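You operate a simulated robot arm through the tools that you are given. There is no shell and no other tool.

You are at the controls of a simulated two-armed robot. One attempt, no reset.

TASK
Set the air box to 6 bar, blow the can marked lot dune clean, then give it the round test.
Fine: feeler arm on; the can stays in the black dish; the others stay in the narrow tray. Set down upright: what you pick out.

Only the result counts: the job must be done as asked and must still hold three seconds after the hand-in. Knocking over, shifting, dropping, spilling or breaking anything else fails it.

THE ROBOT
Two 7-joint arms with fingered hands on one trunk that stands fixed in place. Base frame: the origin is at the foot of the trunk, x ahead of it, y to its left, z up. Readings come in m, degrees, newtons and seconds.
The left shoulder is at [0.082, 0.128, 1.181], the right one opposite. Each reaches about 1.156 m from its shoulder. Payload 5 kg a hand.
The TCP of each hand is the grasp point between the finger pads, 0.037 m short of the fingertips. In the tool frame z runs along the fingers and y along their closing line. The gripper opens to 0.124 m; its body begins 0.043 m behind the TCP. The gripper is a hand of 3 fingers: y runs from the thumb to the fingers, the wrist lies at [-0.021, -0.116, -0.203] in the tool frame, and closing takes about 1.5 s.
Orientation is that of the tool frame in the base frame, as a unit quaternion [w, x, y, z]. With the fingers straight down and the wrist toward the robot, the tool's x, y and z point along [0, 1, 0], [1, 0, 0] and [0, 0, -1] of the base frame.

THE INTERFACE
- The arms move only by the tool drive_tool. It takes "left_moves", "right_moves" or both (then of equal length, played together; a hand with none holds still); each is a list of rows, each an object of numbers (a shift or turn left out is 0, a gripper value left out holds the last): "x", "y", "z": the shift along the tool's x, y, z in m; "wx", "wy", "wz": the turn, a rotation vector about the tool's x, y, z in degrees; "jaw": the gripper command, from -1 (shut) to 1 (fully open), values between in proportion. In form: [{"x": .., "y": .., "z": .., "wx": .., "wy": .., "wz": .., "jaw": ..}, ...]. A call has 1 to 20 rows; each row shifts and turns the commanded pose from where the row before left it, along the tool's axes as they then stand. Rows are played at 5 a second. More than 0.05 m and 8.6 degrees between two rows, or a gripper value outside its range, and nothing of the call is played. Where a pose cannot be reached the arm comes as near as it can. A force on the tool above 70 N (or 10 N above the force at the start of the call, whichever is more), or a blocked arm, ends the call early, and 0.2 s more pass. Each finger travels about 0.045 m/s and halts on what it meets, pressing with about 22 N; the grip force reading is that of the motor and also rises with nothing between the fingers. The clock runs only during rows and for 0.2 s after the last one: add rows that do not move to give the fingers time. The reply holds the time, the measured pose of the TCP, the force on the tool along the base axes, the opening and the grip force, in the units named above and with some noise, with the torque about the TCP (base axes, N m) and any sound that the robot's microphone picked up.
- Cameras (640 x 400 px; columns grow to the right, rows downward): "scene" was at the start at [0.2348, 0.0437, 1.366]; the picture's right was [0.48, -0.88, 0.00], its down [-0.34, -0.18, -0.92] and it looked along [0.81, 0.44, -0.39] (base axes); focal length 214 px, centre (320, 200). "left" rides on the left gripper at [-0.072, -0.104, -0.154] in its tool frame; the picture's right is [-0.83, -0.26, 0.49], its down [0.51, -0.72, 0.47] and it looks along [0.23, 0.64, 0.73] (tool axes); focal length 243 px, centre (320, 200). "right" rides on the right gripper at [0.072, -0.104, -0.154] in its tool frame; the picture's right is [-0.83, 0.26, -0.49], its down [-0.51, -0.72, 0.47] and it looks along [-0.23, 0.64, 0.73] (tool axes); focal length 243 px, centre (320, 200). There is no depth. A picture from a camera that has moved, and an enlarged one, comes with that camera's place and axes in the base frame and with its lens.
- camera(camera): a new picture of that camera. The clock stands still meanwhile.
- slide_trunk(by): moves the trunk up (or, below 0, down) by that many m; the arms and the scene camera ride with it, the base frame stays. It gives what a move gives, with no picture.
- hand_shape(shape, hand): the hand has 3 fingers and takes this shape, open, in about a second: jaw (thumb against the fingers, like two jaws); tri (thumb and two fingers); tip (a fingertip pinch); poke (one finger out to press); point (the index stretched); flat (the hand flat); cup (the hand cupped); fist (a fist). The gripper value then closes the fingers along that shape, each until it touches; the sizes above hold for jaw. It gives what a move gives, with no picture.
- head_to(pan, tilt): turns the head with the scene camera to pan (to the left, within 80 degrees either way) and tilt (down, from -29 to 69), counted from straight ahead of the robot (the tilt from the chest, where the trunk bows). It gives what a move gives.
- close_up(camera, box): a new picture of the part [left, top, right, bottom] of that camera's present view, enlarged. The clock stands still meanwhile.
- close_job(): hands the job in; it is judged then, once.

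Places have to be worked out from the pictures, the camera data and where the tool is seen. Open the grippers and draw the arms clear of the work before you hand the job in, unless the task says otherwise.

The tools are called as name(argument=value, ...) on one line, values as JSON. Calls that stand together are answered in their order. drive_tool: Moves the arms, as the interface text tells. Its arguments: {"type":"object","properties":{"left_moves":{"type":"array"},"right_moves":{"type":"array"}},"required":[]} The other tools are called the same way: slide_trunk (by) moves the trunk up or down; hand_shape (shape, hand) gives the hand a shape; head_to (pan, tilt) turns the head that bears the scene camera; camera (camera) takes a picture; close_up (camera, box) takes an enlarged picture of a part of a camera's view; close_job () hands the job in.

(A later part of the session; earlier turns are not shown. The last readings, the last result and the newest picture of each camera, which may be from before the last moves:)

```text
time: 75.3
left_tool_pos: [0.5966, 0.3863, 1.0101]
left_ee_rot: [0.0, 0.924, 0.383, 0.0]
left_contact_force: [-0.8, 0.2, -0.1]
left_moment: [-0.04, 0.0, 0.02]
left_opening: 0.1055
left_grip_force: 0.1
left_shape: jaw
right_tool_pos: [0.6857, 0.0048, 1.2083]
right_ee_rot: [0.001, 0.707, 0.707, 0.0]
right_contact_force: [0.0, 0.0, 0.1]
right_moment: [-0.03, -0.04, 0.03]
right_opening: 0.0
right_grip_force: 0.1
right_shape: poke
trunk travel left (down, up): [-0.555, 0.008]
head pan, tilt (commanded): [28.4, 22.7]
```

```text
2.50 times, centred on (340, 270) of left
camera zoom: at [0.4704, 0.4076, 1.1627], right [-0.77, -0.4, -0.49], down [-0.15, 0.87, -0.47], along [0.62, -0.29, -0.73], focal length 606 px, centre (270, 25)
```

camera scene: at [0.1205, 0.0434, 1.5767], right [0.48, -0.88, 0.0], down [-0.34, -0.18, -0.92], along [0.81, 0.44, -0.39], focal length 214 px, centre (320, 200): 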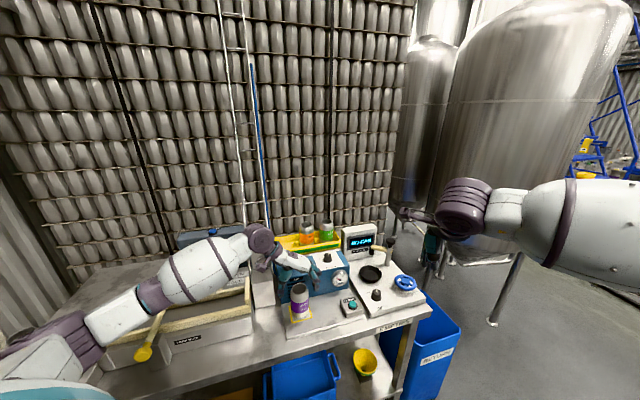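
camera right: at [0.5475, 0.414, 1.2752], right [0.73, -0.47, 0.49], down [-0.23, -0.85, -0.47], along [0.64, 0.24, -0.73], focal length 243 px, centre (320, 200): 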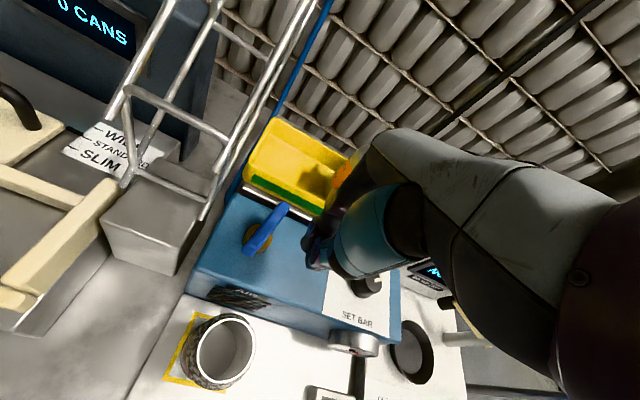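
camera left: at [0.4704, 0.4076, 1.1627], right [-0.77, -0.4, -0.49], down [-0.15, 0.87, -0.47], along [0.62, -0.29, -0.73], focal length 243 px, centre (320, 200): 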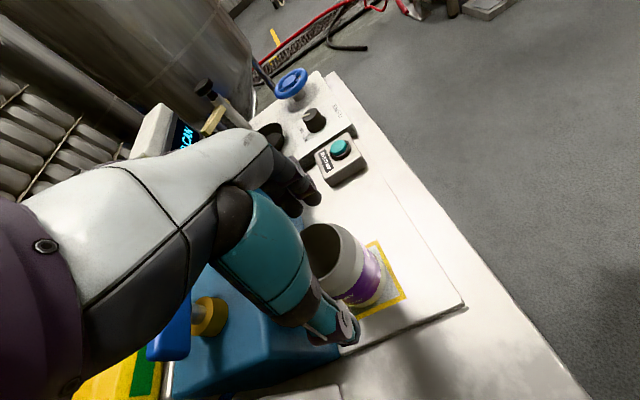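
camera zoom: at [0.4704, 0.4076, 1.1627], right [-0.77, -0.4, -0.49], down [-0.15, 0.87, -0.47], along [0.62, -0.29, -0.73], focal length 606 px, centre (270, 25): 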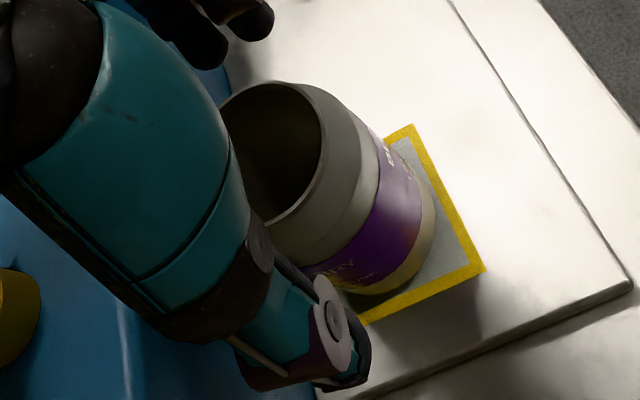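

Centred. I go down to TCP z about 0.963 and close on the can.

drive_tool(left_moves=[{"z": 0.02}, {"z": 0.015}, {"z": 0.012}, {}, {"jaw": 0.3}, {"jaw": 0.0}, {"jaw": -0.5}, {"jaw": -1.0}, {}, {}, {}])

close_up(camera="scene", box=[260, 230, 380, 330])

close_up(camera="left", box=[260, 190, 420, 350])

```text
time: 77.7
left_tool_pos: [0.5962, 0.3863, 0.9626]
left_ee_rot: [-0.001, 0.924, 0.384, -0.001]
left_contact_force: [0.7, -0.2, 0.0]
left_moment: [0.01, 0.01, 0.02]
left_opening: 0.0573
left_grip_force: 21.9
left_shape: jaw
right_tool_pos: [0.6868, 0.0036, 1.2077]
right_ee_rot: [0.0, 0.707, 0.707, 0.0]
right_contact_force: [-0.4, -0.5, 0.0]
right_moment: [-0.01, -0.03, 0.01]
right_opening: 0.0
right_grip_force: 0.1
right_shape: poke
trunk travel left (down, up): [-0.555, 0.008]
head pan, tilt (commanded): [28.4, 22.7]
```

```text
4.00 times, centred on (320, 280) of scene
camera zoom: at [0.1211, 0.0436, 1.5766], right [0.48, -0.88, 0.0], down [-0.34, -0.18, -0.92], along [0.81, 0.44, -0.39], focal length 858 px, centre (320, -120)
```

zoom: 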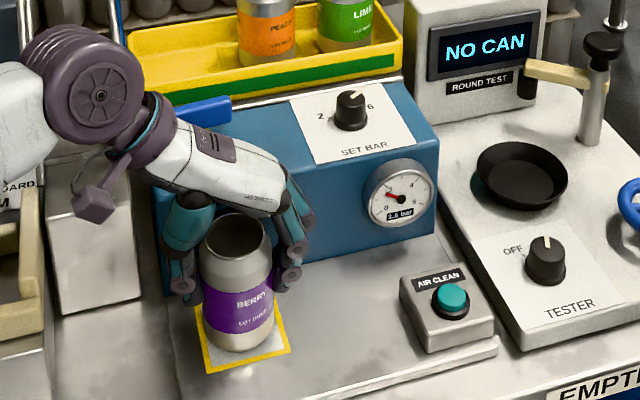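

```text
2.50 times, centred on (340, 270) of left
camera zoom: at [0.4709, 0.4066, 1.1154], right [-0.77, -0.4, -0.49], down [-0.15, 0.87, -0.47], along [0.62, -0.29, -0.73], focal length 606 px, centre (270, 25)
```

zoom: 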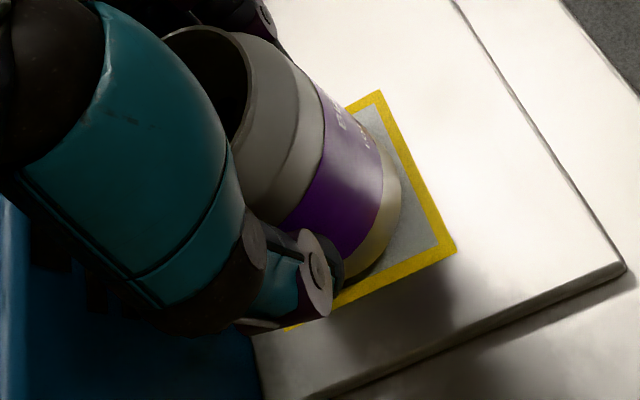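

Gripped (opening 0.057, 22 N). I lift the can straight up 10 cm and verify it's held upright.

drive_tool(left_moves=[{"z": -0.01}, {"z": -0.02}, {"z": -0.03}, {"z": -0.04}, {"z": -0.04}, {"z": -0.02}, {}])

close_up(camera="scene", box=[260, 200, 380, 300])

camera(camera="left")

```text
time: 79.3
left_tool_pos: [0.5976, 0.3867, 1.1228]
left_ee_rot: [0.0, 0.923, 0.384, 0.0]
left_contact_force: [1.2, 0.3, -0.5]
left_moment: [-0.02, 0.0, 0.0]
left_opening: 0.0571
left_grip_force: 22.0
left_shape: jaw
right_tool_pos: [0.6868, 0.0037, 1.2071]
right_ee_rot: [0.0, 0.707, 0.707, -0.001]
right_contact_force: [-0.4, -0.4, -0.6]
right_moment: [0.02, 0.01, 0.0]
right_opening: 0.0001
right_grip_force: 0.1
right_shape: poke
trunk travel left (down, up): [-0.555, 0.008]
head pan, tilt (commanded): [28.4, 22.7]
```

```text
4.00 times, centred on (320, 250) of scene
camera zoom: at [0.1211, 0.0438, 1.5766], right [0.48, -0.88, 0.0], down [-0.34, -0.18, -0.92], along [0.81, 0.44, -0.39], focal length 858 px, centre (320, 0)
```

zoom: 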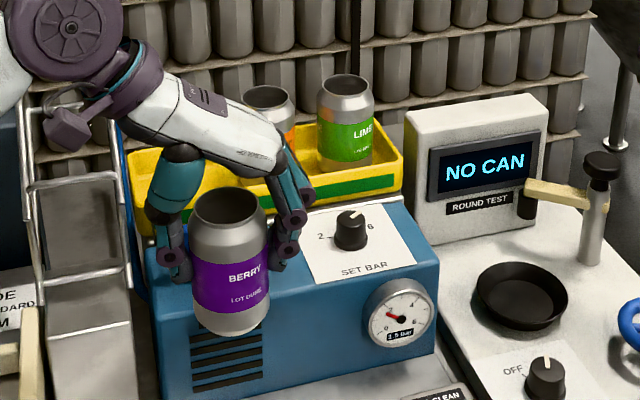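

```text
taken
camera left: at [0.4717, 0.4078, 1.2756], right [-0.77, -0.4, -0.49], down [-0.15, 0.87, -0.47], along [0.62, -0.29, -0.73], focal length 243 px, centre (320, 200)
```

left: 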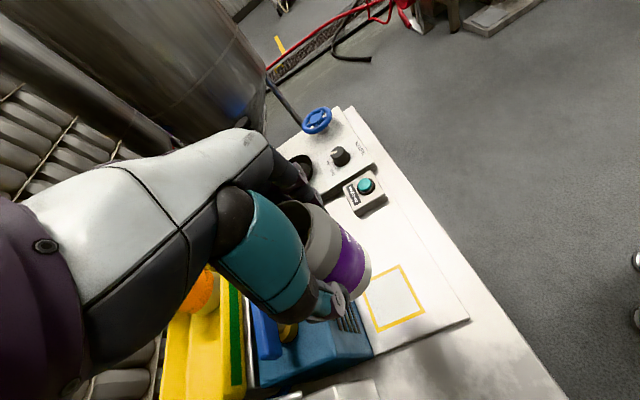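

Held upright. I check the gauge and the tester area closely while planning the carry.

close_up(camera="scene", box=[325, 262, 355, 292])

close_up(camera="scene", box=[335, 215, 425, 310])

camera(camera="right")

```text
13.33 times, centred on (340, 277) of scene
camera zoom: at [0.1211, 0.0438, 1.5766], right [0.48, -0.88, 0.0], down [-0.34, -0.18, -0.92], along [0.81, 0.44, -0.39], focal length 2860 px, centre (53, -827)
```

zoom: 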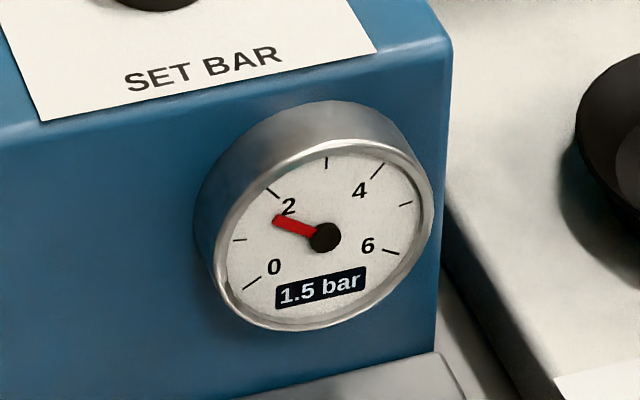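

```text
4.21 times, centred on (380, 262) of scene
camera zoom: at [0.1211, 0.0438, 1.5766], right [0.48, -0.88, 0.0], down [-0.34, -0.18, -0.92], along [0.81, 0.44, -0.39], focal length 903 px, centre (67, -63)
```

zoom: 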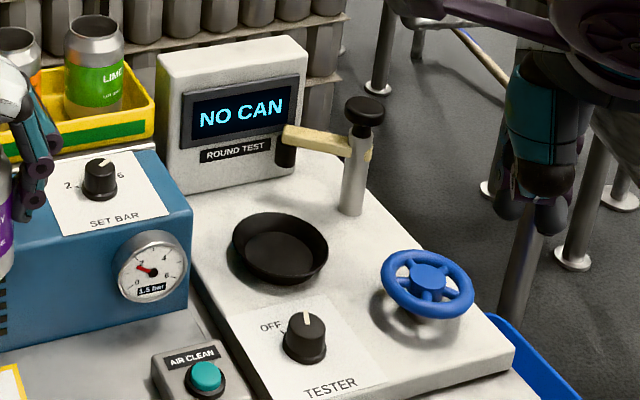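

```text
taken
camera right: at [0.5827, 0.077, 1.3602], right [0.26, -0.83, 0.49], down [-0.72, -0.51, -0.47], along [0.64, -0.23, -0.73], focal length 243 px, centre (320, 200)
```

right: 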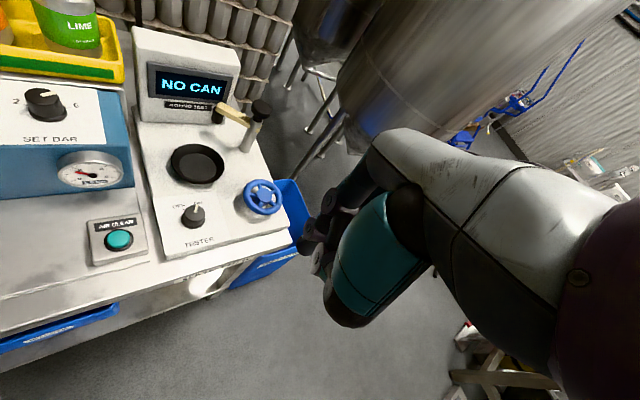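

The gauge stays at 1.5 bar even though the knob looks set at 6; I zoom in on the knob pointer.

close_up(camera="scene", box=[310, 245, 350, 275])

close_up(camera="right", box=[0, 70, 140, 200])

close_up(camera="left", box=[230, 270, 360, 370])

```text
13.33 times, centred on (330, 260) of scene
camera zoom: at [0.1211, 0.0438, 1.5766], right [0.48, -0.88, 0.0], down [-0.34, -0.18, -0.92], along [0.81, 0.44, -0.39], focal length 2860 px, centre (187, -600)
```

zoom: 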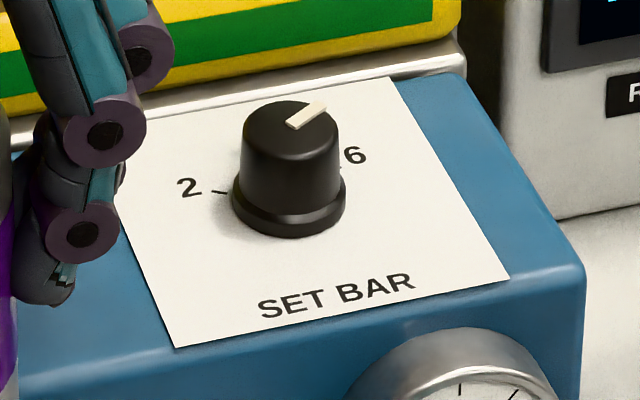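

```text
3.08 times, centred on (70, 135) of right
camera zoom: at [0.5827, 0.077, 1.3602], right [0.26, -0.83, 0.49], down [-0.72, -0.51, -0.47], along [0.64, -0.23, -0.73], focal length 746 px, centre (1089, 400)
```

zoom: 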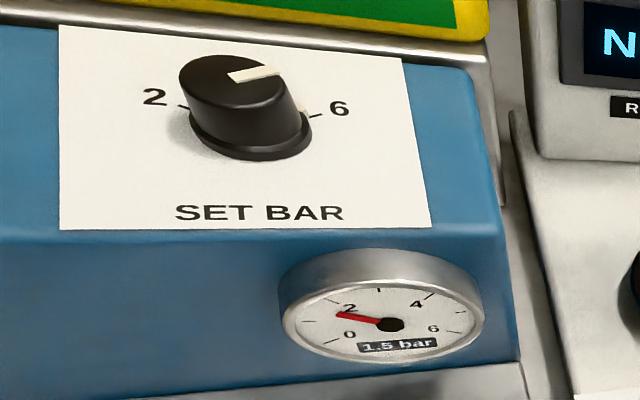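

```text
4.00 times, centred on (295, 320) of left
camera zoom: at [0.4717, 0.4078, 1.2756], right [-0.77, -0.4, -0.49], down [-0.15, 0.87, -0.47], along [0.62, -0.29, -0.73], focal length 970 px, centre (420, -280)
```

zoom: 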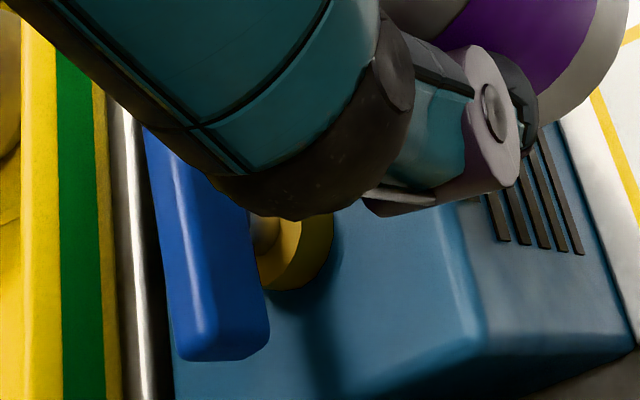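

The knob is still at 6; the gauge drop seems to come from the blow, and I'll monitor it. Next I need the dish position precisely, so I take matching zooms of the dish from the scene and right cameras.

close_up(camera="right", box=[140, 90, 300, 250])

close_up(camera="scene", box=[350, 245, 425, 300])

```text
2.50 times, centred on (220, 170) of right
camera zoom: at [0.5827, 0.077, 1.3602], right [0.26, -0.83, 0.49], down [-0.72, -0.51, -0.47], along [0.64, -0.23, -0.73], focal length 606 px, centre (570, 275)
```

zoom: 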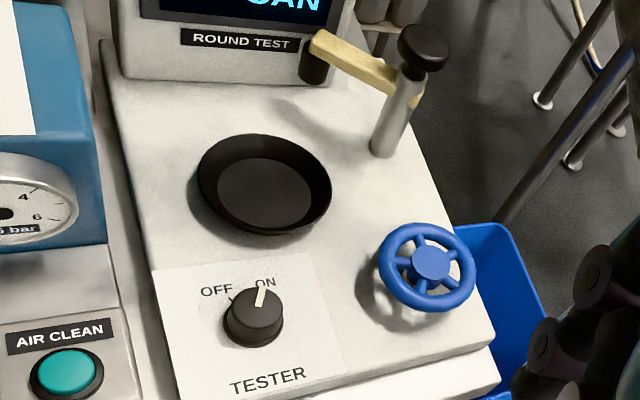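

```text
7.27 times, centred on (388, 272) of scene
camera zoom: at [0.1211, 0.0438, 1.5766], right [0.48, -0.88, 0.0], down [-0.34, -0.18, -0.92], along [0.81, 0.44, -0.39], focal length 1560 px, centre (-171, -327)
```

zoom: 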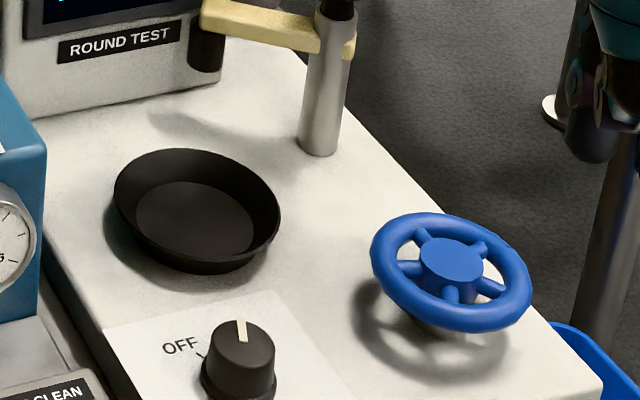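

Tester knob is already ON. The dish centre comes out at about (0.8885, 0.2055) with its floor at z about 0.901. I carry the can there at TCP z about 1.16.

drive_tool(left_moves=[{"z": -0.02}, {"z": -0.02}, {"x": 0.00864, "y": 0.03708}, {"x": 0.00864, "y": 0.03708}, {"x": 0.00864, "y": 0.03708}, {"x": 0.00864, "y": 0.03708}, {"x": 0.00864, "y": 0.03708}, {"x": 0.00864, "y": 0.03708}, {"x": 0.00864, "y": 0.03708}, {"x": 0.00864, "y": 0.03708}, {"x": 0.00864, "y": 0.03708}, {}, {}])

close_up(camera="scene", box=[300, 190, 440, 310])

camera(camera="left")

camera(camera="right")

```text
time: 82.1
left_tool_pos: [0.888, 0.205, 1.1649]
left_ee_rot: [0.0, 0.924, 0.383, 0.0]
left_contact_force: [-0.3, 0.1, 0.2]
left_moment: [0.01, -0.01, -0.02]
left_opening: 0.0573
left_grip_force: 21.7
left_shape: jaw
right_tool_pos: [0.6864, 0.0041, 1.2069]
right_ee_rot: [0.0, 0.707, 0.707, 0.0]
right_contact_force: [-0.2, -0.2, 1.4]
right_moment: [-0.01, -0.02, 0.01]
right_opening: 0.0002
right_grip_force: 0.1
right_shape: poke
trunk travel left (down, up): [-0.555, 0.008]
head pan, tilt (commanded): [28.4, 22.7]
```

```text
3.33 times, centred on (370, 250) of scene
camera zoom: at [0.121, 0.0438, 1.5766], right [0.48, -0.88, 0.0], down [-0.34, -0.18, -0.92], along [0.81, 0.44, -0.39], focal length 715 px, centre (153, 33)
```

zoom: 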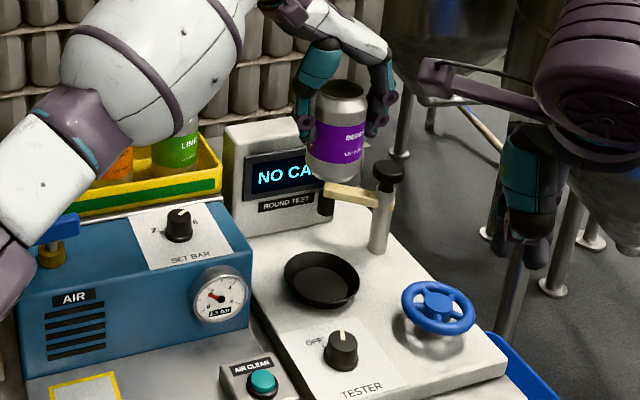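

```text
taken
camera left: at [0.7625, 0.2259, 1.3166], right [-0.77, -0.4, -0.49], down [-0.15, 0.87, -0.47], along [0.62, -0.29, -0.73], focal length 243 px, centre (320, 200)
```

left: 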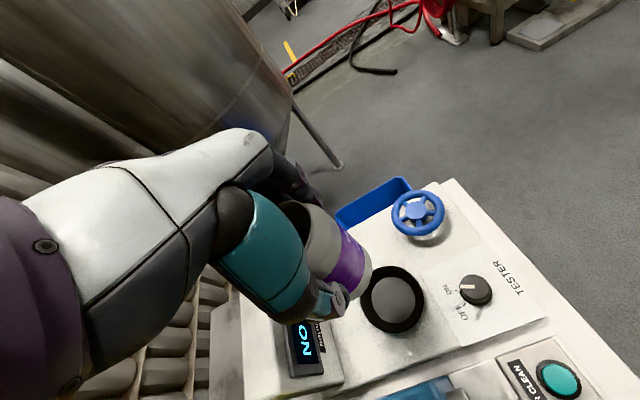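

```text
taken
camera right: at [0.5825, 0.077, 1.3605], right [0.26, -0.83, 0.49], down [-0.72, -0.51, -0.47], along [0.64, -0.23, -0.73], focal length 243 px, centre (320, 200)
```

right: 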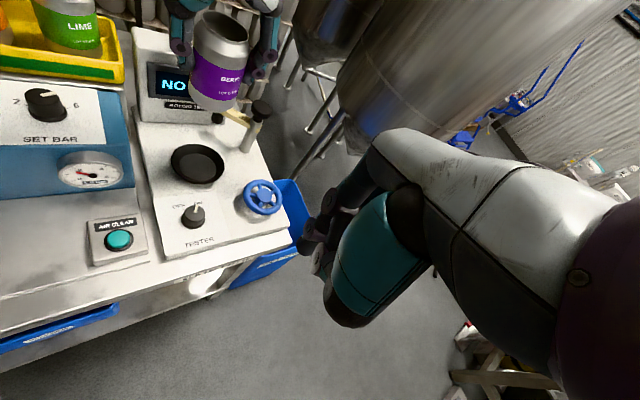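

The can hangs over the dish. I zoom the left view to compare the dish centre with the predicted point under the TCP.

close_up(camera="left", box=[280, 190, 460, 350])

close_up(camera="right", box=[130, 0, 300, 200])

```text
2.50 times, centred on (370, 270) of left
camera zoom: at [0.7625, 0.2259, 1.3166], right [-0.77, -0.4, -0.49], down [-0.15, 0.87, -0.47], along [0.62, -0.29, -0.73], focal length 606 px, centre (195, 25)
```

zoom: 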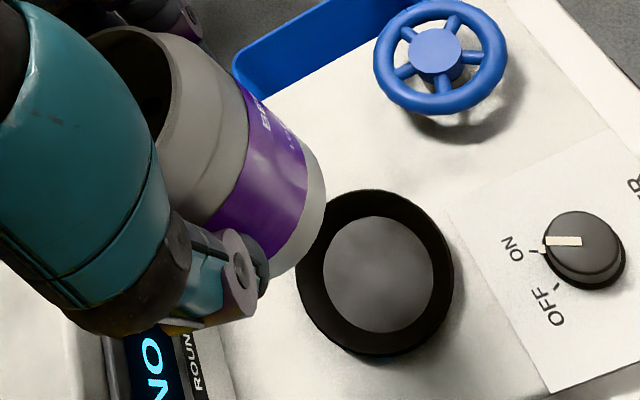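

```text
2.00 times, centred on (215, 100) of right
camera zoom: at [0.5825, 0.077, 1.3605], right [0.26, -0.83, 0.49], down [-0.72, -0.51, -0.47], along [0.64, -0.23, -0.73], focal length 485 px, centre (530, 400)
```

zoom: 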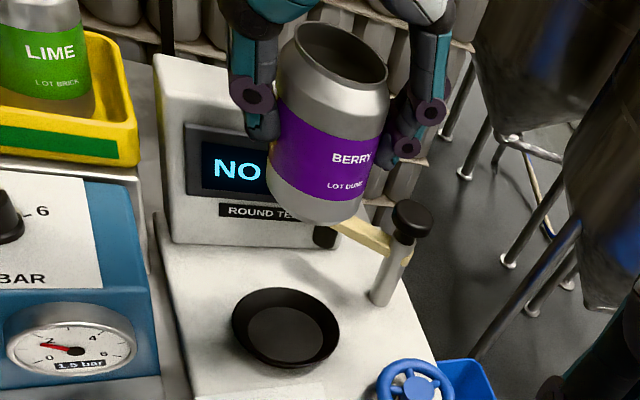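

The dish centre agrees to within 2 mm of the TCP. I lower the can toward the dish to TCP z about 1.01 and look.

drive_tool(left_moves=[{"x": 0.001, "y": -0.001, "z": 0.04}, {"z": 0.04}, {"z": 0.035}, {"z": 0.025}, {"z": 0.013}, {}])

close_up(camera="scene", box=[330, 220, 430, 300])

close_up(camera="right", box=[130, 50, 300, 230])

close_up(camera="left", box=[260, 170, 440, 350])

```text
time: 83.5
left_tool_pos: [0.8869, 0.2076, 1.0104]
left_ee_rot: [0.0, 0.923, 0.384, -0.001]
left_contact_force: [0.7, 0.3, 0.2]
left_moment: [0.01, -0.01, 0.02]
left_opening: 0.057
left_grip_force: 22.2
left_shape: jaw
right_tool_pos: [0.6859, 0.0043, 1.2086]
right_ee_rot: [0.0, 0.707, 0.707, 0.0]
right_contact_force: [0.0, -0.3, -0.1]
right_moment: [0.01, -0.04, -0.03]
right_opening: 0.0
right_grip_force: 0.0
right_shape: poke
trunk travel left (down, up): [-0.555, 0.008]
head pan, tilt (commanded): [28.4, 22.7]
```

```text
5.00 times, centred on (380, 260) of scene
camera zoom: at [0.1206, 0.0435, 1.5767], right [0.48, -0.88, 0.0], down [-0.34, -0.18, -0.92], along [0.81, 0.44, -0.39], focal length 1072 px, centre (20, -100)
```

zoom: 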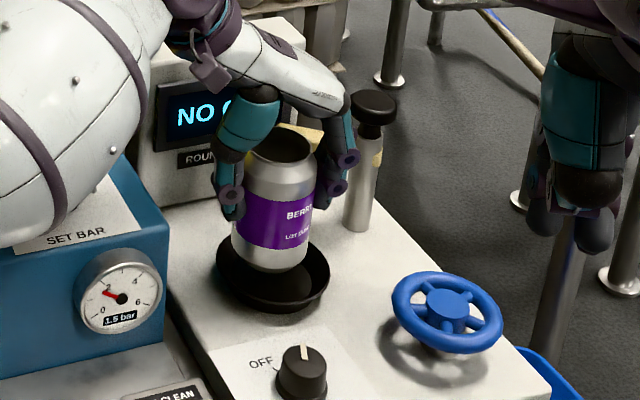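

```text
2.22 times, centred on (215, 140) of right
camera zoom: at [0.5823, 0.0768, 1.3608], right [0.26, -0.83, 0.49], down [-0.72, -0.51, -0.47], along [0.64, -0.23, -0.73], focal length 539 px, centre (553, 333)
```

zoom: 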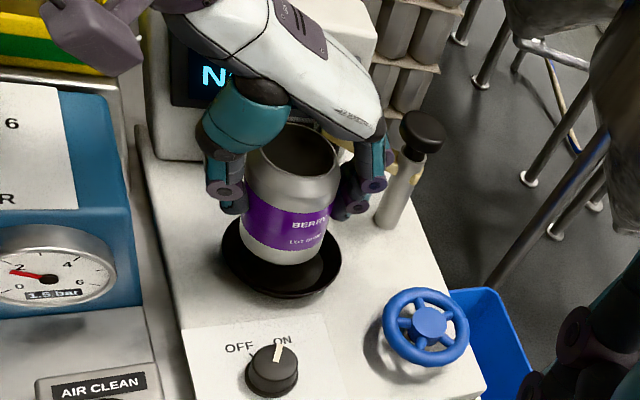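

```text
2.22 times, centred on (350, 260) of left
camera zoom: at [0.7615, 0.2283, 1.1636], right [-0.77, -0.4, -0.49], down [-0.15, 0.87, -0.47], along [0.62, -0.29, -0.73], focal length 539 px, centre (253, 67)
```

zoom: 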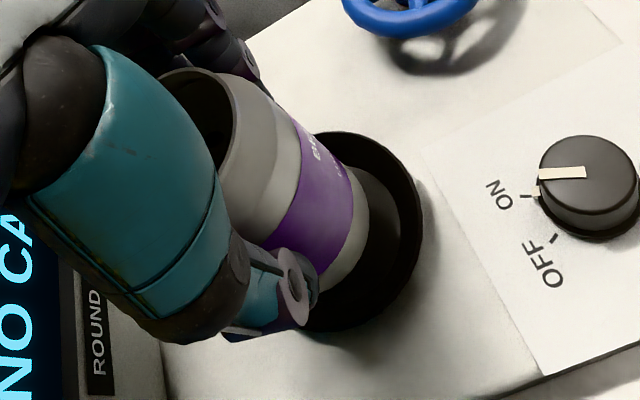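

Well aligned. I lower in small steps until the can rests in the dish.

drive_tool(left_moves=[{"z": 0.004}, {"z": 0.004}, {"z": 0.003}, {"z": 0.003}, {}])

close_up(camera="scene", box=[350, 240, 410, 290])

close_up(camera="right", box=[160, 90, 260, 200])

```text
time: 84.7
left_tool_pos: [0.8867, 0.2083, 0.9972]
left_ee_rot: [0.0, 0.923, 0.384, 0.0]
left_contact_force: [-0.4, 0.1, -0.5]
left_moment: [0.0, -0.01, -0.02]
left_opening: 0.0571
left_grip_force: 21.9
left_shape: jaw
right_tool_pos: [0.6875, 0.004, 1.2075]
right_ee_rot: [0.0, 0.707, 0.707, 0.0]
right_contact_force: [-0.3, -0.5, 0.3]
right_moment: [0.01, -0.01, 0.02]
right_opening: 0.0002
right_grip_force: 0.1
right_shape: poke
trunk travel left (down, up): [-0.555, 0.008]
head pan, tilt (commanded): [28.4, 22.7]
```

```text
8.00 times, centred on (380, 265) of scene
camera zoom: at [0.121, 0.0436, 1.5766], right [0.48, -0.88, 0.0], down [-0.34, -0.18, -0.92], along [0.81, 0.44, -0.39], focal length 1716 px, centre (-160, -320)
```

zoom: 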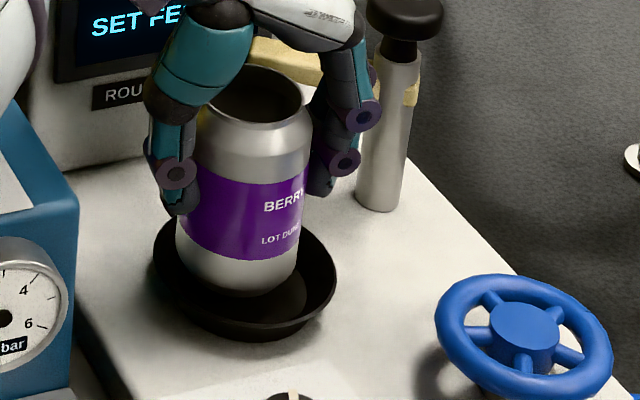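

```text
3.64 times, centred on (210, 145) of right
camera zoom: at [0.5826, 0.0769, 1.3605], right [0.26, -0.83, 0.49], down [-0.72, -0.51, -0.47], along [0.64, -0.23, -0.73], focal length 882 px, centre (720, 400)
```

zoom: 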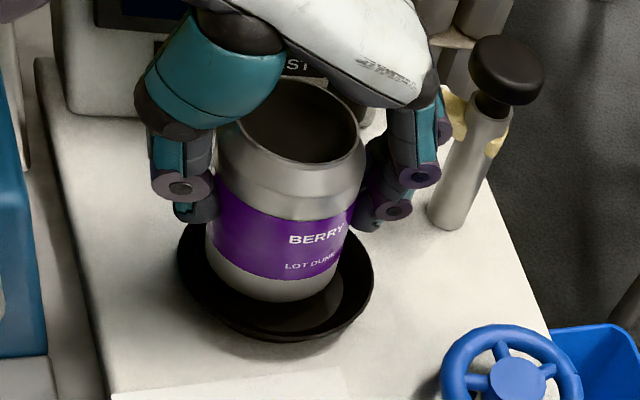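

The tester already shows "SET FE…" (can detected). The can isn't quite down yet, so I lower in 2–3 mm steps until contact.

drive_tool(left_moves=[{"z": 0.003}, {"z": 0.002}, {"z": 0.002}, {}])

close_up(camera="right", box=[160, 90, 260, 200])

```text
time: 85.7
left_tool_pos: [0.8872, 0.208, 0.9885]
left_ee_rot: [0.0, 0.924, 0.383, -0.001]
left_contact_force: [-0.4, 0.1, -0.8]
left_moment: [-0.04, 0.02, -0.02]
left_opening: 0.0573
left_grip_force: 22.3
left_shape: jaw
right_tool_pos: [0.6869, 0.0042, 1.2073]
right_ee_rot: [0.0, 0.707, 0.707, 0.0]
right_contact_force: [0.3, 0.1, 0.0]
right_moment: [-0.02, -0.01, 0.03]
right_opening: 0.0
right_grip_force: 0.1
right_shape: poke
trunk travel left (down, up): [-0.555, 0.008]
head pan, tilt (commanded): [28.4, 22.7]
```

```text
3.64 times, centred on (210, 145) of right
camera zoom: at [0.5827, 0.0768, 1.3604], right [0.26, -0.83, 0.49], down [-0.72, -0.51, -0.47], along [0.64, -0.23, -0.73], focal length 882 px, centre (720, 400)
```

zoom: 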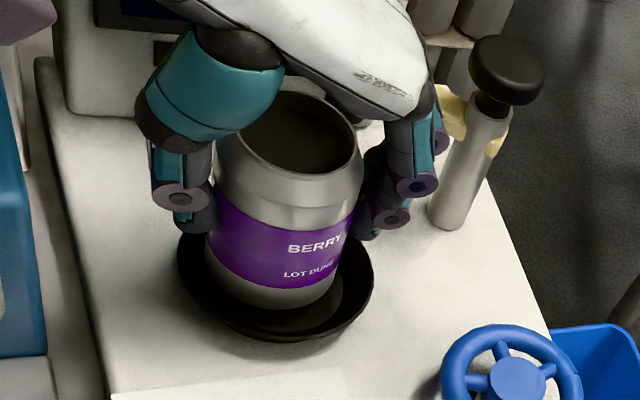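

Still no contact force. Two more millimetre-scale steps.

drive_tool(left_moves=[{"z": 0.002}, {"z": 0.002}, {}])

close_up(camera="scene", box=[350, 240, 410, 290])

```text
time: 86.5
left_tool_pos: [0.8869, 0.2065, 0.9849]
left_ee_rot: [-0.001, 0.924, 0.383, 0.0]
left_contact_force: [-0.4, -0.2, -0.8]
left_moment: [-0.03, 0.01, 0.01]
left_opening: 0.0572
left_grip_force: 22.3
left_shape: jaw
right_tool_pos: [0.686, 0.0041, 1.208]
right_ee_rot: [0.0, 0.707, 0.707, 0.0]
right_contact_force: [0.0, -0.8, -1.2]
right_moment: [-0.04, -0.01, -0.03]
right_opening: 0.0
right_grip_force: 0.1
right_shape: poke
trunk travel left (down, up): [-0.555, 0.008]
head pan, tilt (commanded): [28.4, 22.7]
```

```text
8.00 times, centred on (380, 265) of scene
camera zoom: at [0.1211, 0.0436, 1.5766], right [0.48, -0.88, 0.0], down [-0.34, -0.18, -0.92], along [0.81, 0.44, -0.39], focal length 1716 px, centre (-160, -320)
```

zoom: 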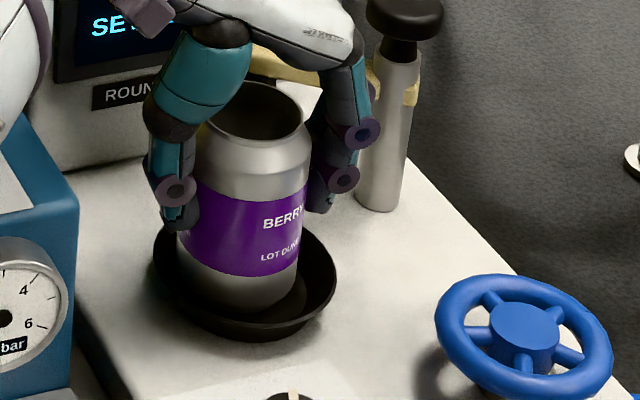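

Not yet touching. I continue down in 2 mm steps.

drive_tool(left_moves=[{"z": 0.002}, {"z": 0.002}, {}])

```text
time: 87.3
left_tool_pos: [0.8867, 0.2063, 0.9832]
left_ee_rot: [0.001, 0.923, 0.384, 0.002]
left_contact_force: [0.3, 1.2, 9.0]
left_moment: [0.11, 0.03, 0.03]
left_opening: 0.0572
left_grip_force: 22.4
left_shape: jaw
right_tool_pos: [0.6861, 0.0039, 1.2089]
right_ee_rot: [0.0, 0.707, 0.707, 0.001]
right_contact_force: [0.5, 0.1, -0.3]
right_moment: [-0.04, 0.0, 0.02]
right_opening: 0.0003
right_grip_force: 0.1
right_shape: poke
trunk travel left (down, up): [-0.555, 0.008]
head pan, tilt (commanded): [28.4, 22.7]
```

Contact at 9 N: the can is on the dish floor. I ease up 1 mm and check that it sits centred and upright before releasing.

drive_tool(left_moves=[{"z": -0.0015}, {}])

close_up(camera="scene", box=[350, 240, 410, 290])

close_up(camera="right", box=[160, 90, 260, 200])

close_up(camera="left", box=[260, 170, 440, 350])

```text
time: 87.9
left_tool_pos: [0.8873, 0.2063, 0.984]
left_ee_rot: [0.0, 0.924, 0.383, 0.001]
left_contact_force: [1.7, -0.8, 8.1]
left_moment: [0.03, -0.07, 0.0]
left_opening: 0.0571
left_grip_force: 22.0
left_shape: jaw
right_tool_pos: [0.6852, 0.0037, 1.2084]
right_ee_rot: [0.0, 0.707, 0.707, 0.001]
right_contact_force: [0.5, 0.6, 0.1]
right_moment: [0.02, -0.01, -0.02]
right_opening: 0.0
right_grip_force: 0.1
right_shape: poke
trunk travel left (down, up): [-0.555, 0.008]
head pan, tilt (commanded): [28.4, 22.7]
```

```text
8.00 times, centred on (380, 265) of scene
camera zoom: at [0.1199, 0.0433, 1.5768], right [0.48, -0.88, 0.0], down [-0.34, -0.18, -0.92], along [0.81, 0.44, -0.39], focal length 1716 px, centre (-160, -320)
```

zoom: 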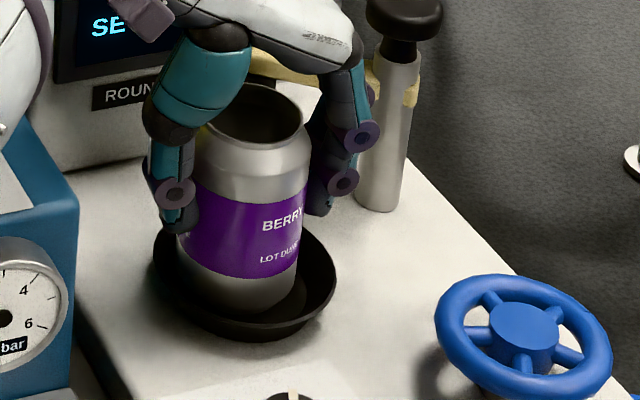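

```text
3.64 times, centred on (210, 145) of right
camera zoom: at [0.5816, 0.0766, 1.361], right [0.26, -0.83, 0.49], down [-0.72, -0.51, -0.47], along [0.64, -0.23, -0.73], focal length 882 px, centre (720, 400)
```

zoom: 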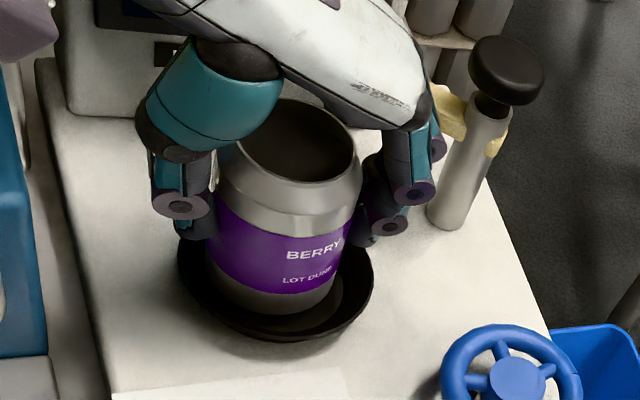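

```text
2.22 times, centred on (350, 260) of left
camera zoom: at [0.7615, 0.2279, 1.1364], right [-0.77, -0.4, -0.49], down [-0.15, 0.87, -0.47], along [0.62, -0.29, -0.73], focal length 539 px, centre (253, 67)
```

zoom: 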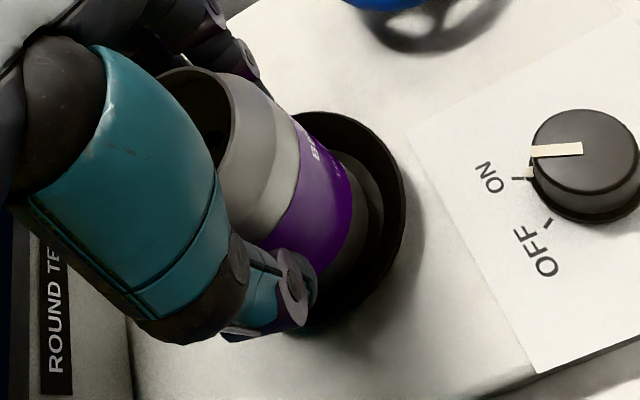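

The can is centred within a few mm and upright. I ease up slightly more and open the fingers gradually to about 0.09 m.

drive_tool(left_moves=[{"z": -0.001}, {"jaw": -0.05}, {"jaw": 0.1}, {"jaw": 0.25}, {"jaw": 0.4}, {"jaw": 0.5}, {}, {}, {}])

close_up(camera="scene", box=[340, 220, 420, 290])

close_up(camera="right", box=[160, 90, 260, 200])

```text
time: 89.9
left_tool_pos: [0.8882, 0.2083, 0.9831]
left_ee_rot: [0.0, 0.924, 0.384, 0.0]
left_contact_force: [0.3, -0.2, -0.6]
left_moment: [0.01, -0.01, -0.02]
left_opening: 0.0923
left_grip_force: 0.0
left_shape: jaw
right_tool_pos: [0.6858, 0.0043, 1.2078]
right_ee_rot: [0.0, 0.707, 0.707, 0.0]
right_contact_force: [-0.7, -0.2, -0.1]
right_moment: [-0.02, -0.01, 0.02]
right_opening: 0.0002
right_grip_force: 0.0
right_shape: poke
trunk travel left (down, up): [-0.555, 0.008]
head pan, tilt (commanded): [28.4, 22.7]
```

```text
5.71 times, centred on (380, 255) of scene
camera zoom: at [0.1213, 0.0436, 1.5766], right [0.48, -0.88, 0.0], down [-0.34, -0.18, -0.92], along [0.81, 0.44, -0.39], focal length 1226 px, centre (-23, -114)
```

zoom: 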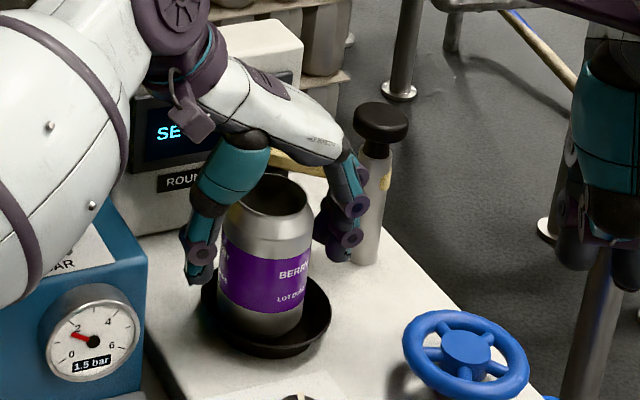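

```text
3.64 times, centred on (210, 145) of right
camera zoom: at [0.5828, 0.0768, 1.3603], right [0.26, -0.83, 0.49], down [-0.72, -0.51, -0.47], along [0.64, -0.23, -0.73], focal length 882 px, centre (720, 400)
```

zoom: 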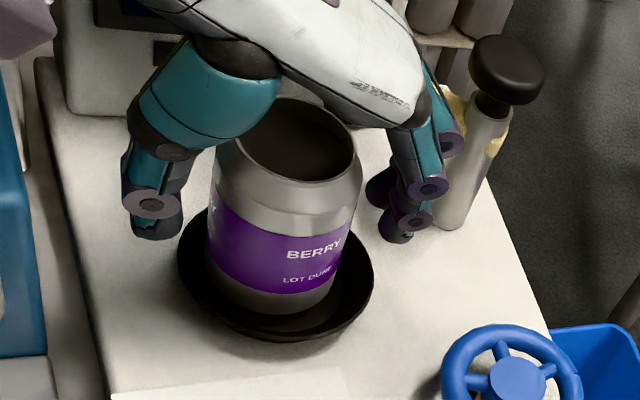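

Released and the can stands upright in the dish. I raise the left hand straight up clear of the can, then back away.

drive_tool(left_moves=[{"z": -0.02}, {"z": -0.03}, {"z": -0.04}, {"z": -0.04}, {"z": -0.04}, {"y": -0.04, "z": -0.02}, {"y": -0.045, "z": -0.01}, {"y": -0.045}, {"y": -0.045}, {"y": -0.045}, {"y": -0.045}, {}])

camera(camera="scene")

close_up(camera="scene", box=[320, 210, 430, 310])

close_up(camera="right", box=[120, 20, 300, 220])

```text
time: 92.5
left_tool_pos: [0.7008, 0.3925, 1.1837]
left_ee_rot: [0.0, 0.924, 0.384, 0.001]
left_contact_force: [-0.1, 0.2, -0.6]
left_moment: [0.01, 0.01, 0.01]
left_opening: 0.0928
left_grip_force: 0.1
left_shape: jaw
right_tool_pos: [0.6863, 0.0042, 1.2059]
right_ee_rot: [0.001, 0.707, 0.707, -0.001]
right_contact_force: [-0.2, 0.2, -0.1]
right_moment: [0.04, 0.02, 0.02]
right_opening: 0.0
right_grip_force: 0.1
right_shape: poke
trunk travel left (down, up): [-0.555, 0.008]
head pan, tilt (commanded): [28.4, 22.7]
```

```text
taken
camera scene: at [0.122, 0.0429, 1.5765], right [0.48, -0.88, 0.0], down [-0.34, -0.18, -0.92], along [0.81, 0.44, -0.39], focal length 214 px, centre (320, 200)
```

scene: 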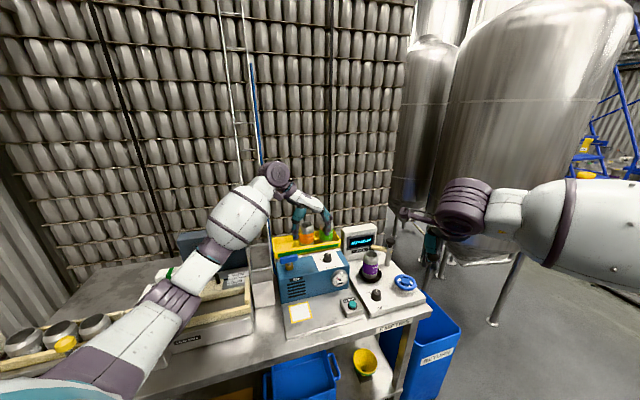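

```text
4.00 times, centred on (375, 260) of scene
camera zoom: at [0.122, 0.0429, 1.5765], right [0.48, -0.88, 0.0], down [-0.34, -0.18, -0.92], along [0.81, 0.44, -0.39], focal length 858 px, centre (100, -40)
```

zoom: 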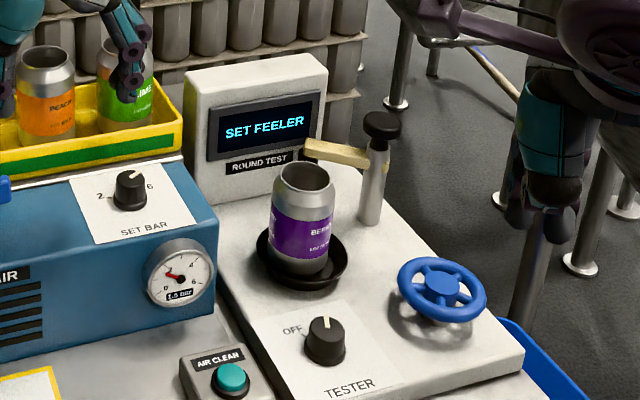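

```text
2.00 times, centred on (210, 120) of right
camera zoom: at [0.5834, 0.0763, 1.36], right [0.26, -0.83, 0.49], down [-0.72, -0.51, -0.47], along [0.64, -0.23, -0.73], focal length 485 px, centre (540, 360)
```

zoom: 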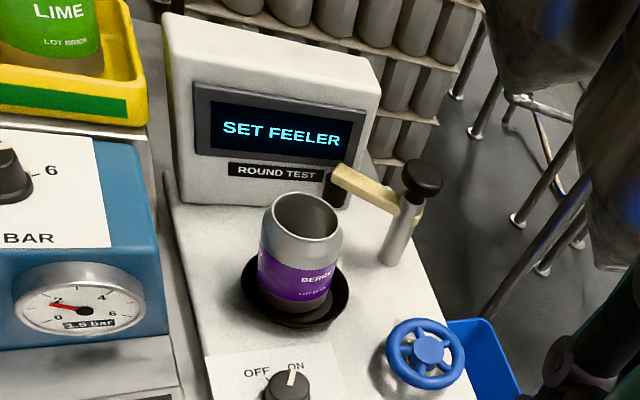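

Display says SET FEELER. I look closely at the feeler arm, its post and tip from the scene and right cameras to plan the swing onto the can.

close_up(camera="scene", box=[370, 230, 405, 262])

close_up(camera="right", box=[200, 85, 280, 165])

camera(camera="left")

```text
12.50 times, centred on (388, 246) of scene
camera zoom: at [0.122, 0.0429, 1.5765], right [0.48, -0.88, 0.0], down [-0.34, -0.18, -0.92], along [0.81, 0.44, -0.39], focal length 2681 px, centre (-524, -375)
```

zoom: 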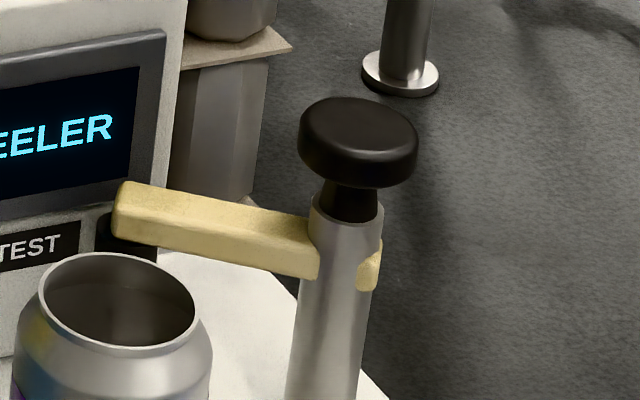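

```text
5.00 times, centred on (240, 125) of right
camera zoom: at [0.5834, 0.0763, 1.36], right [0.26, -0.83, 0.49], down [-0.72, -0.51, -0.47], along [0.64, -0.23, -0.73], focal length 1213 px, centre (720, 575)
```

zoom: 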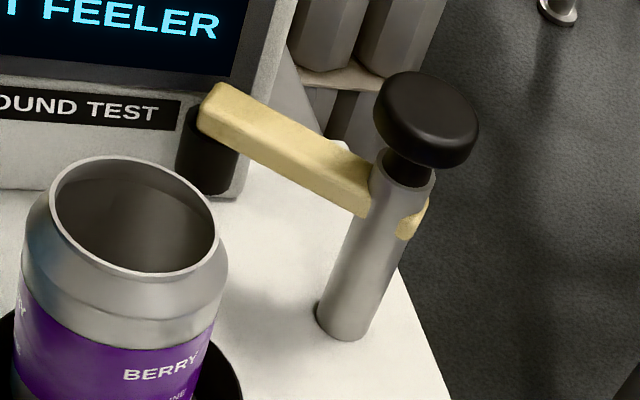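

```text
taken
camera left: at [0.5755, 0.414, 1.3377], right [-0.77, -0.4, -0.49], down [-0.15, 0.87, -0.47], along [0.62, -0.29, -0.73], focal length 243 px, centre (320, 200)
```

left: 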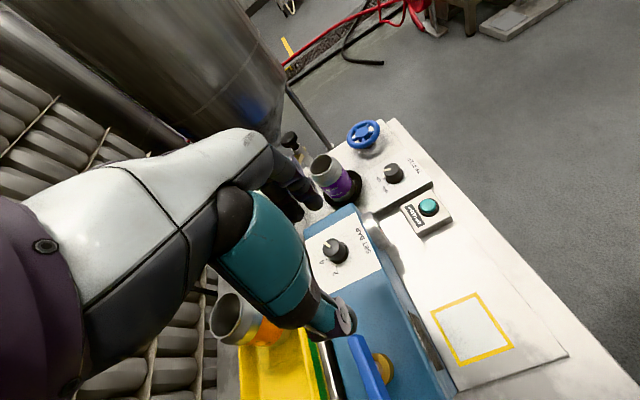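

The feeler post is at about (1.004, 0.156) with a 4 cm black knob on top (z about 1.01–1.03); the arm points at about 108° and the can lies at about 157° from it. I form the right hand to jaw and bring it above the knob.

hand_shape(hand="right", shape="jaw")

drive_tool(right_moves=[{"x": 0.019, "y": 0.04, "z": 0.004, "jaw": 0.2}, {"x": 0.019, "y": 0.04, "z": 0.004}, {"x": 0.019, "y": 0.04, "z": 0.004}, {"x": 0.019, "y": 0.04, "z": 0.004}, {"x": 0.019, "y": 0.04, "z": 0.004}, {"x": 0.019, "y": 0.04, "z": 0.004}, {"x": 0.019, "y": 0.04, "z": 0.004}, {"x": 0.019, "y": 0.038, "z": 0.004}, {}])

camera(camera="scene")

camera(camera="right")

```text
time: 93.4
left_tool_pos: [0.6997, 0.3945, 1.1856]
left_ee_rot: [0.0, 0.924, 0.383, -0.001]
left_contact_force: [0.6, 0.2, -0.2]
left_moment: [0.01, 0.01, 0.0]
left_opening: 0.0929
left_grip_force: 0.1
left_shape: jaw
right_tool_pos: [0.6854, 0.0044, 1.207]
right_ee_rot: [0.0, 0.707, 0.707, 0.0]
right_contact_force: [-0.3, -0.7, -0.7]
right_moment: [0.01, 0.01, -0.02]
right_opening: 0.1238
right_grip_force: 0.0
right_shape: jaw
trunk travel left (down, up): [-0.555, 0.008]
head pan, tilt (commanded): [28.4, 22.7]
```

```text
time: 95.4
left_tool_pos: [0.701, 0.3894, 1.1865]
left_ee_rot: [-0.001, 0.924, 0.382, 0.001]
left_contact_force: [0.0, 0.0, 0.5]
left_moment: [0.09, 0.02, 0.02]
left_opening: 0.0929
left_grip_force: 0.2
left_shape: jaw
right_tool_pos: [0.9844, 0.1446, 1.1783]
right_ee_rot: [-0.001, 0.707, 0.707, 0.002]
right_contact_force: [-0.2, 0.1, 0.1]
right_moment: [0.05, 0.02, -0.01]
right_opening: 0.0746
right_grip_force: 0.1
right_shape: jaw
right hand out of reach, approached as far as the arm can: row 8
trunk travel left (down, up): [-0.555, 0.008]
head pan, tilt (commanded): [28.4, 22.7]
```

```text
taken
camera scene: at [0.1207, 0.0387, 1.5769], right [0.48, -0.88, 0.0], down [-0.34, -0.18, -0.92], along [0.81, 0.44, -0.38], focal length 214 px, centre (320, 200)
```

scene: 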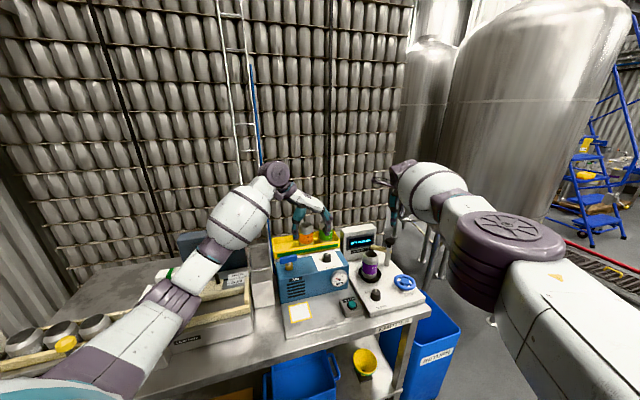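

```text
taken
camera right: at [0.8803, 0.2162, 1.3311], right [0.26, -0.83, 0.49], down [-0.72, -0.51, -0.47], along [0.64, -0.23, -0.73], focal length 243 px, centre (320, 200)
```

right: 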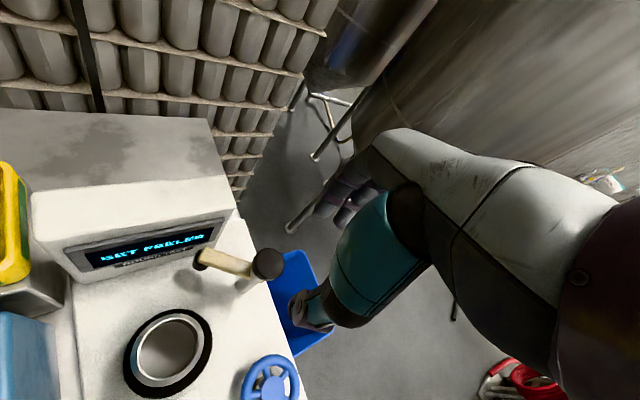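

The right hand ran out of reach about 2 cm short. I raise and park the left hand, lift the right a bit, and then lower the trunk to bring the shoulders forward.

drive_tool(right_moves=[{"y": -0.02, "z": -0.03}, {"y": -0.02, "z": -0.03}, {"y": -0.02, "z": -0.03}, {"z": -0.02}, {}, {}, {}, {}, {}], left_moves=[{"z": -0.04}, {"z": -0.04}, {"x": -0.02, "y": -0.03, "z": -0.03}, {"x": -0.02, "y": -0.03, "z": -0.03}, {"x": -0.02, "y": -0.03, "z": -0.03}, {"x": -0.02, "y": -0.03, "z": -0.03}, {"x": -0.02, "y": -0.03, "z": -0.03}, {"x": -0.02, "y": -0.03, "z": -0.02}, {}])

camera(camera="scene")

```text
time: 97.4
left_tool_pos: [0.4875, 0.4378, 1.4301]
left_ee_rot: [0.0, 0.924, 0.383, -0.001]
left_contact_force: [0.0, 0.0, -0.4]
left_moment: [-0.03, 0.03, 0.04]
left_opening: 0.0927
left_grip_force: 0.0
left_shape: jaw
right_tool_pos: [0.9253, 0.1492, 1.2856]
right_ee_rot: [0.0, 0.707, 0.708, -0.001]
right_contact_force: [0.1, 0.0, -0.6]
right_moment: [-0.02, 0.02, 0.03]
right_opening: 0.0743
right_grip_force: 0.1
right_shape: jaw
trunk travel left (down, up): [-0.555, 0.008]
head pan, tilt (commanded): [28.4, 22.7]
```

```text
taken
camera scene: at [0.1221, 0.044, 1.5764], right [0.48, -0.88, 0.0], down [-0.34, -0.18, -0.92], along [0.81, 0.44, -0.39], focal length 214 px, centre (320, 200)
```

scene: 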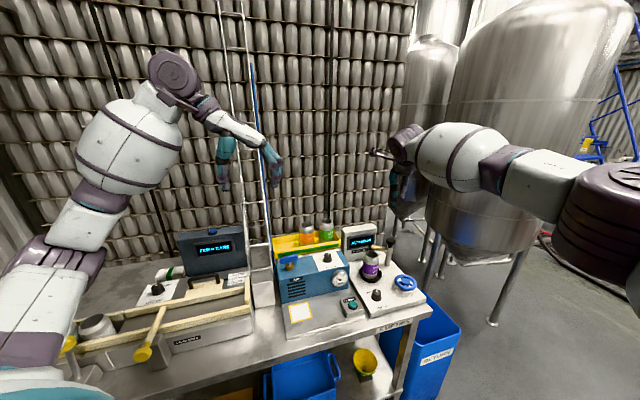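

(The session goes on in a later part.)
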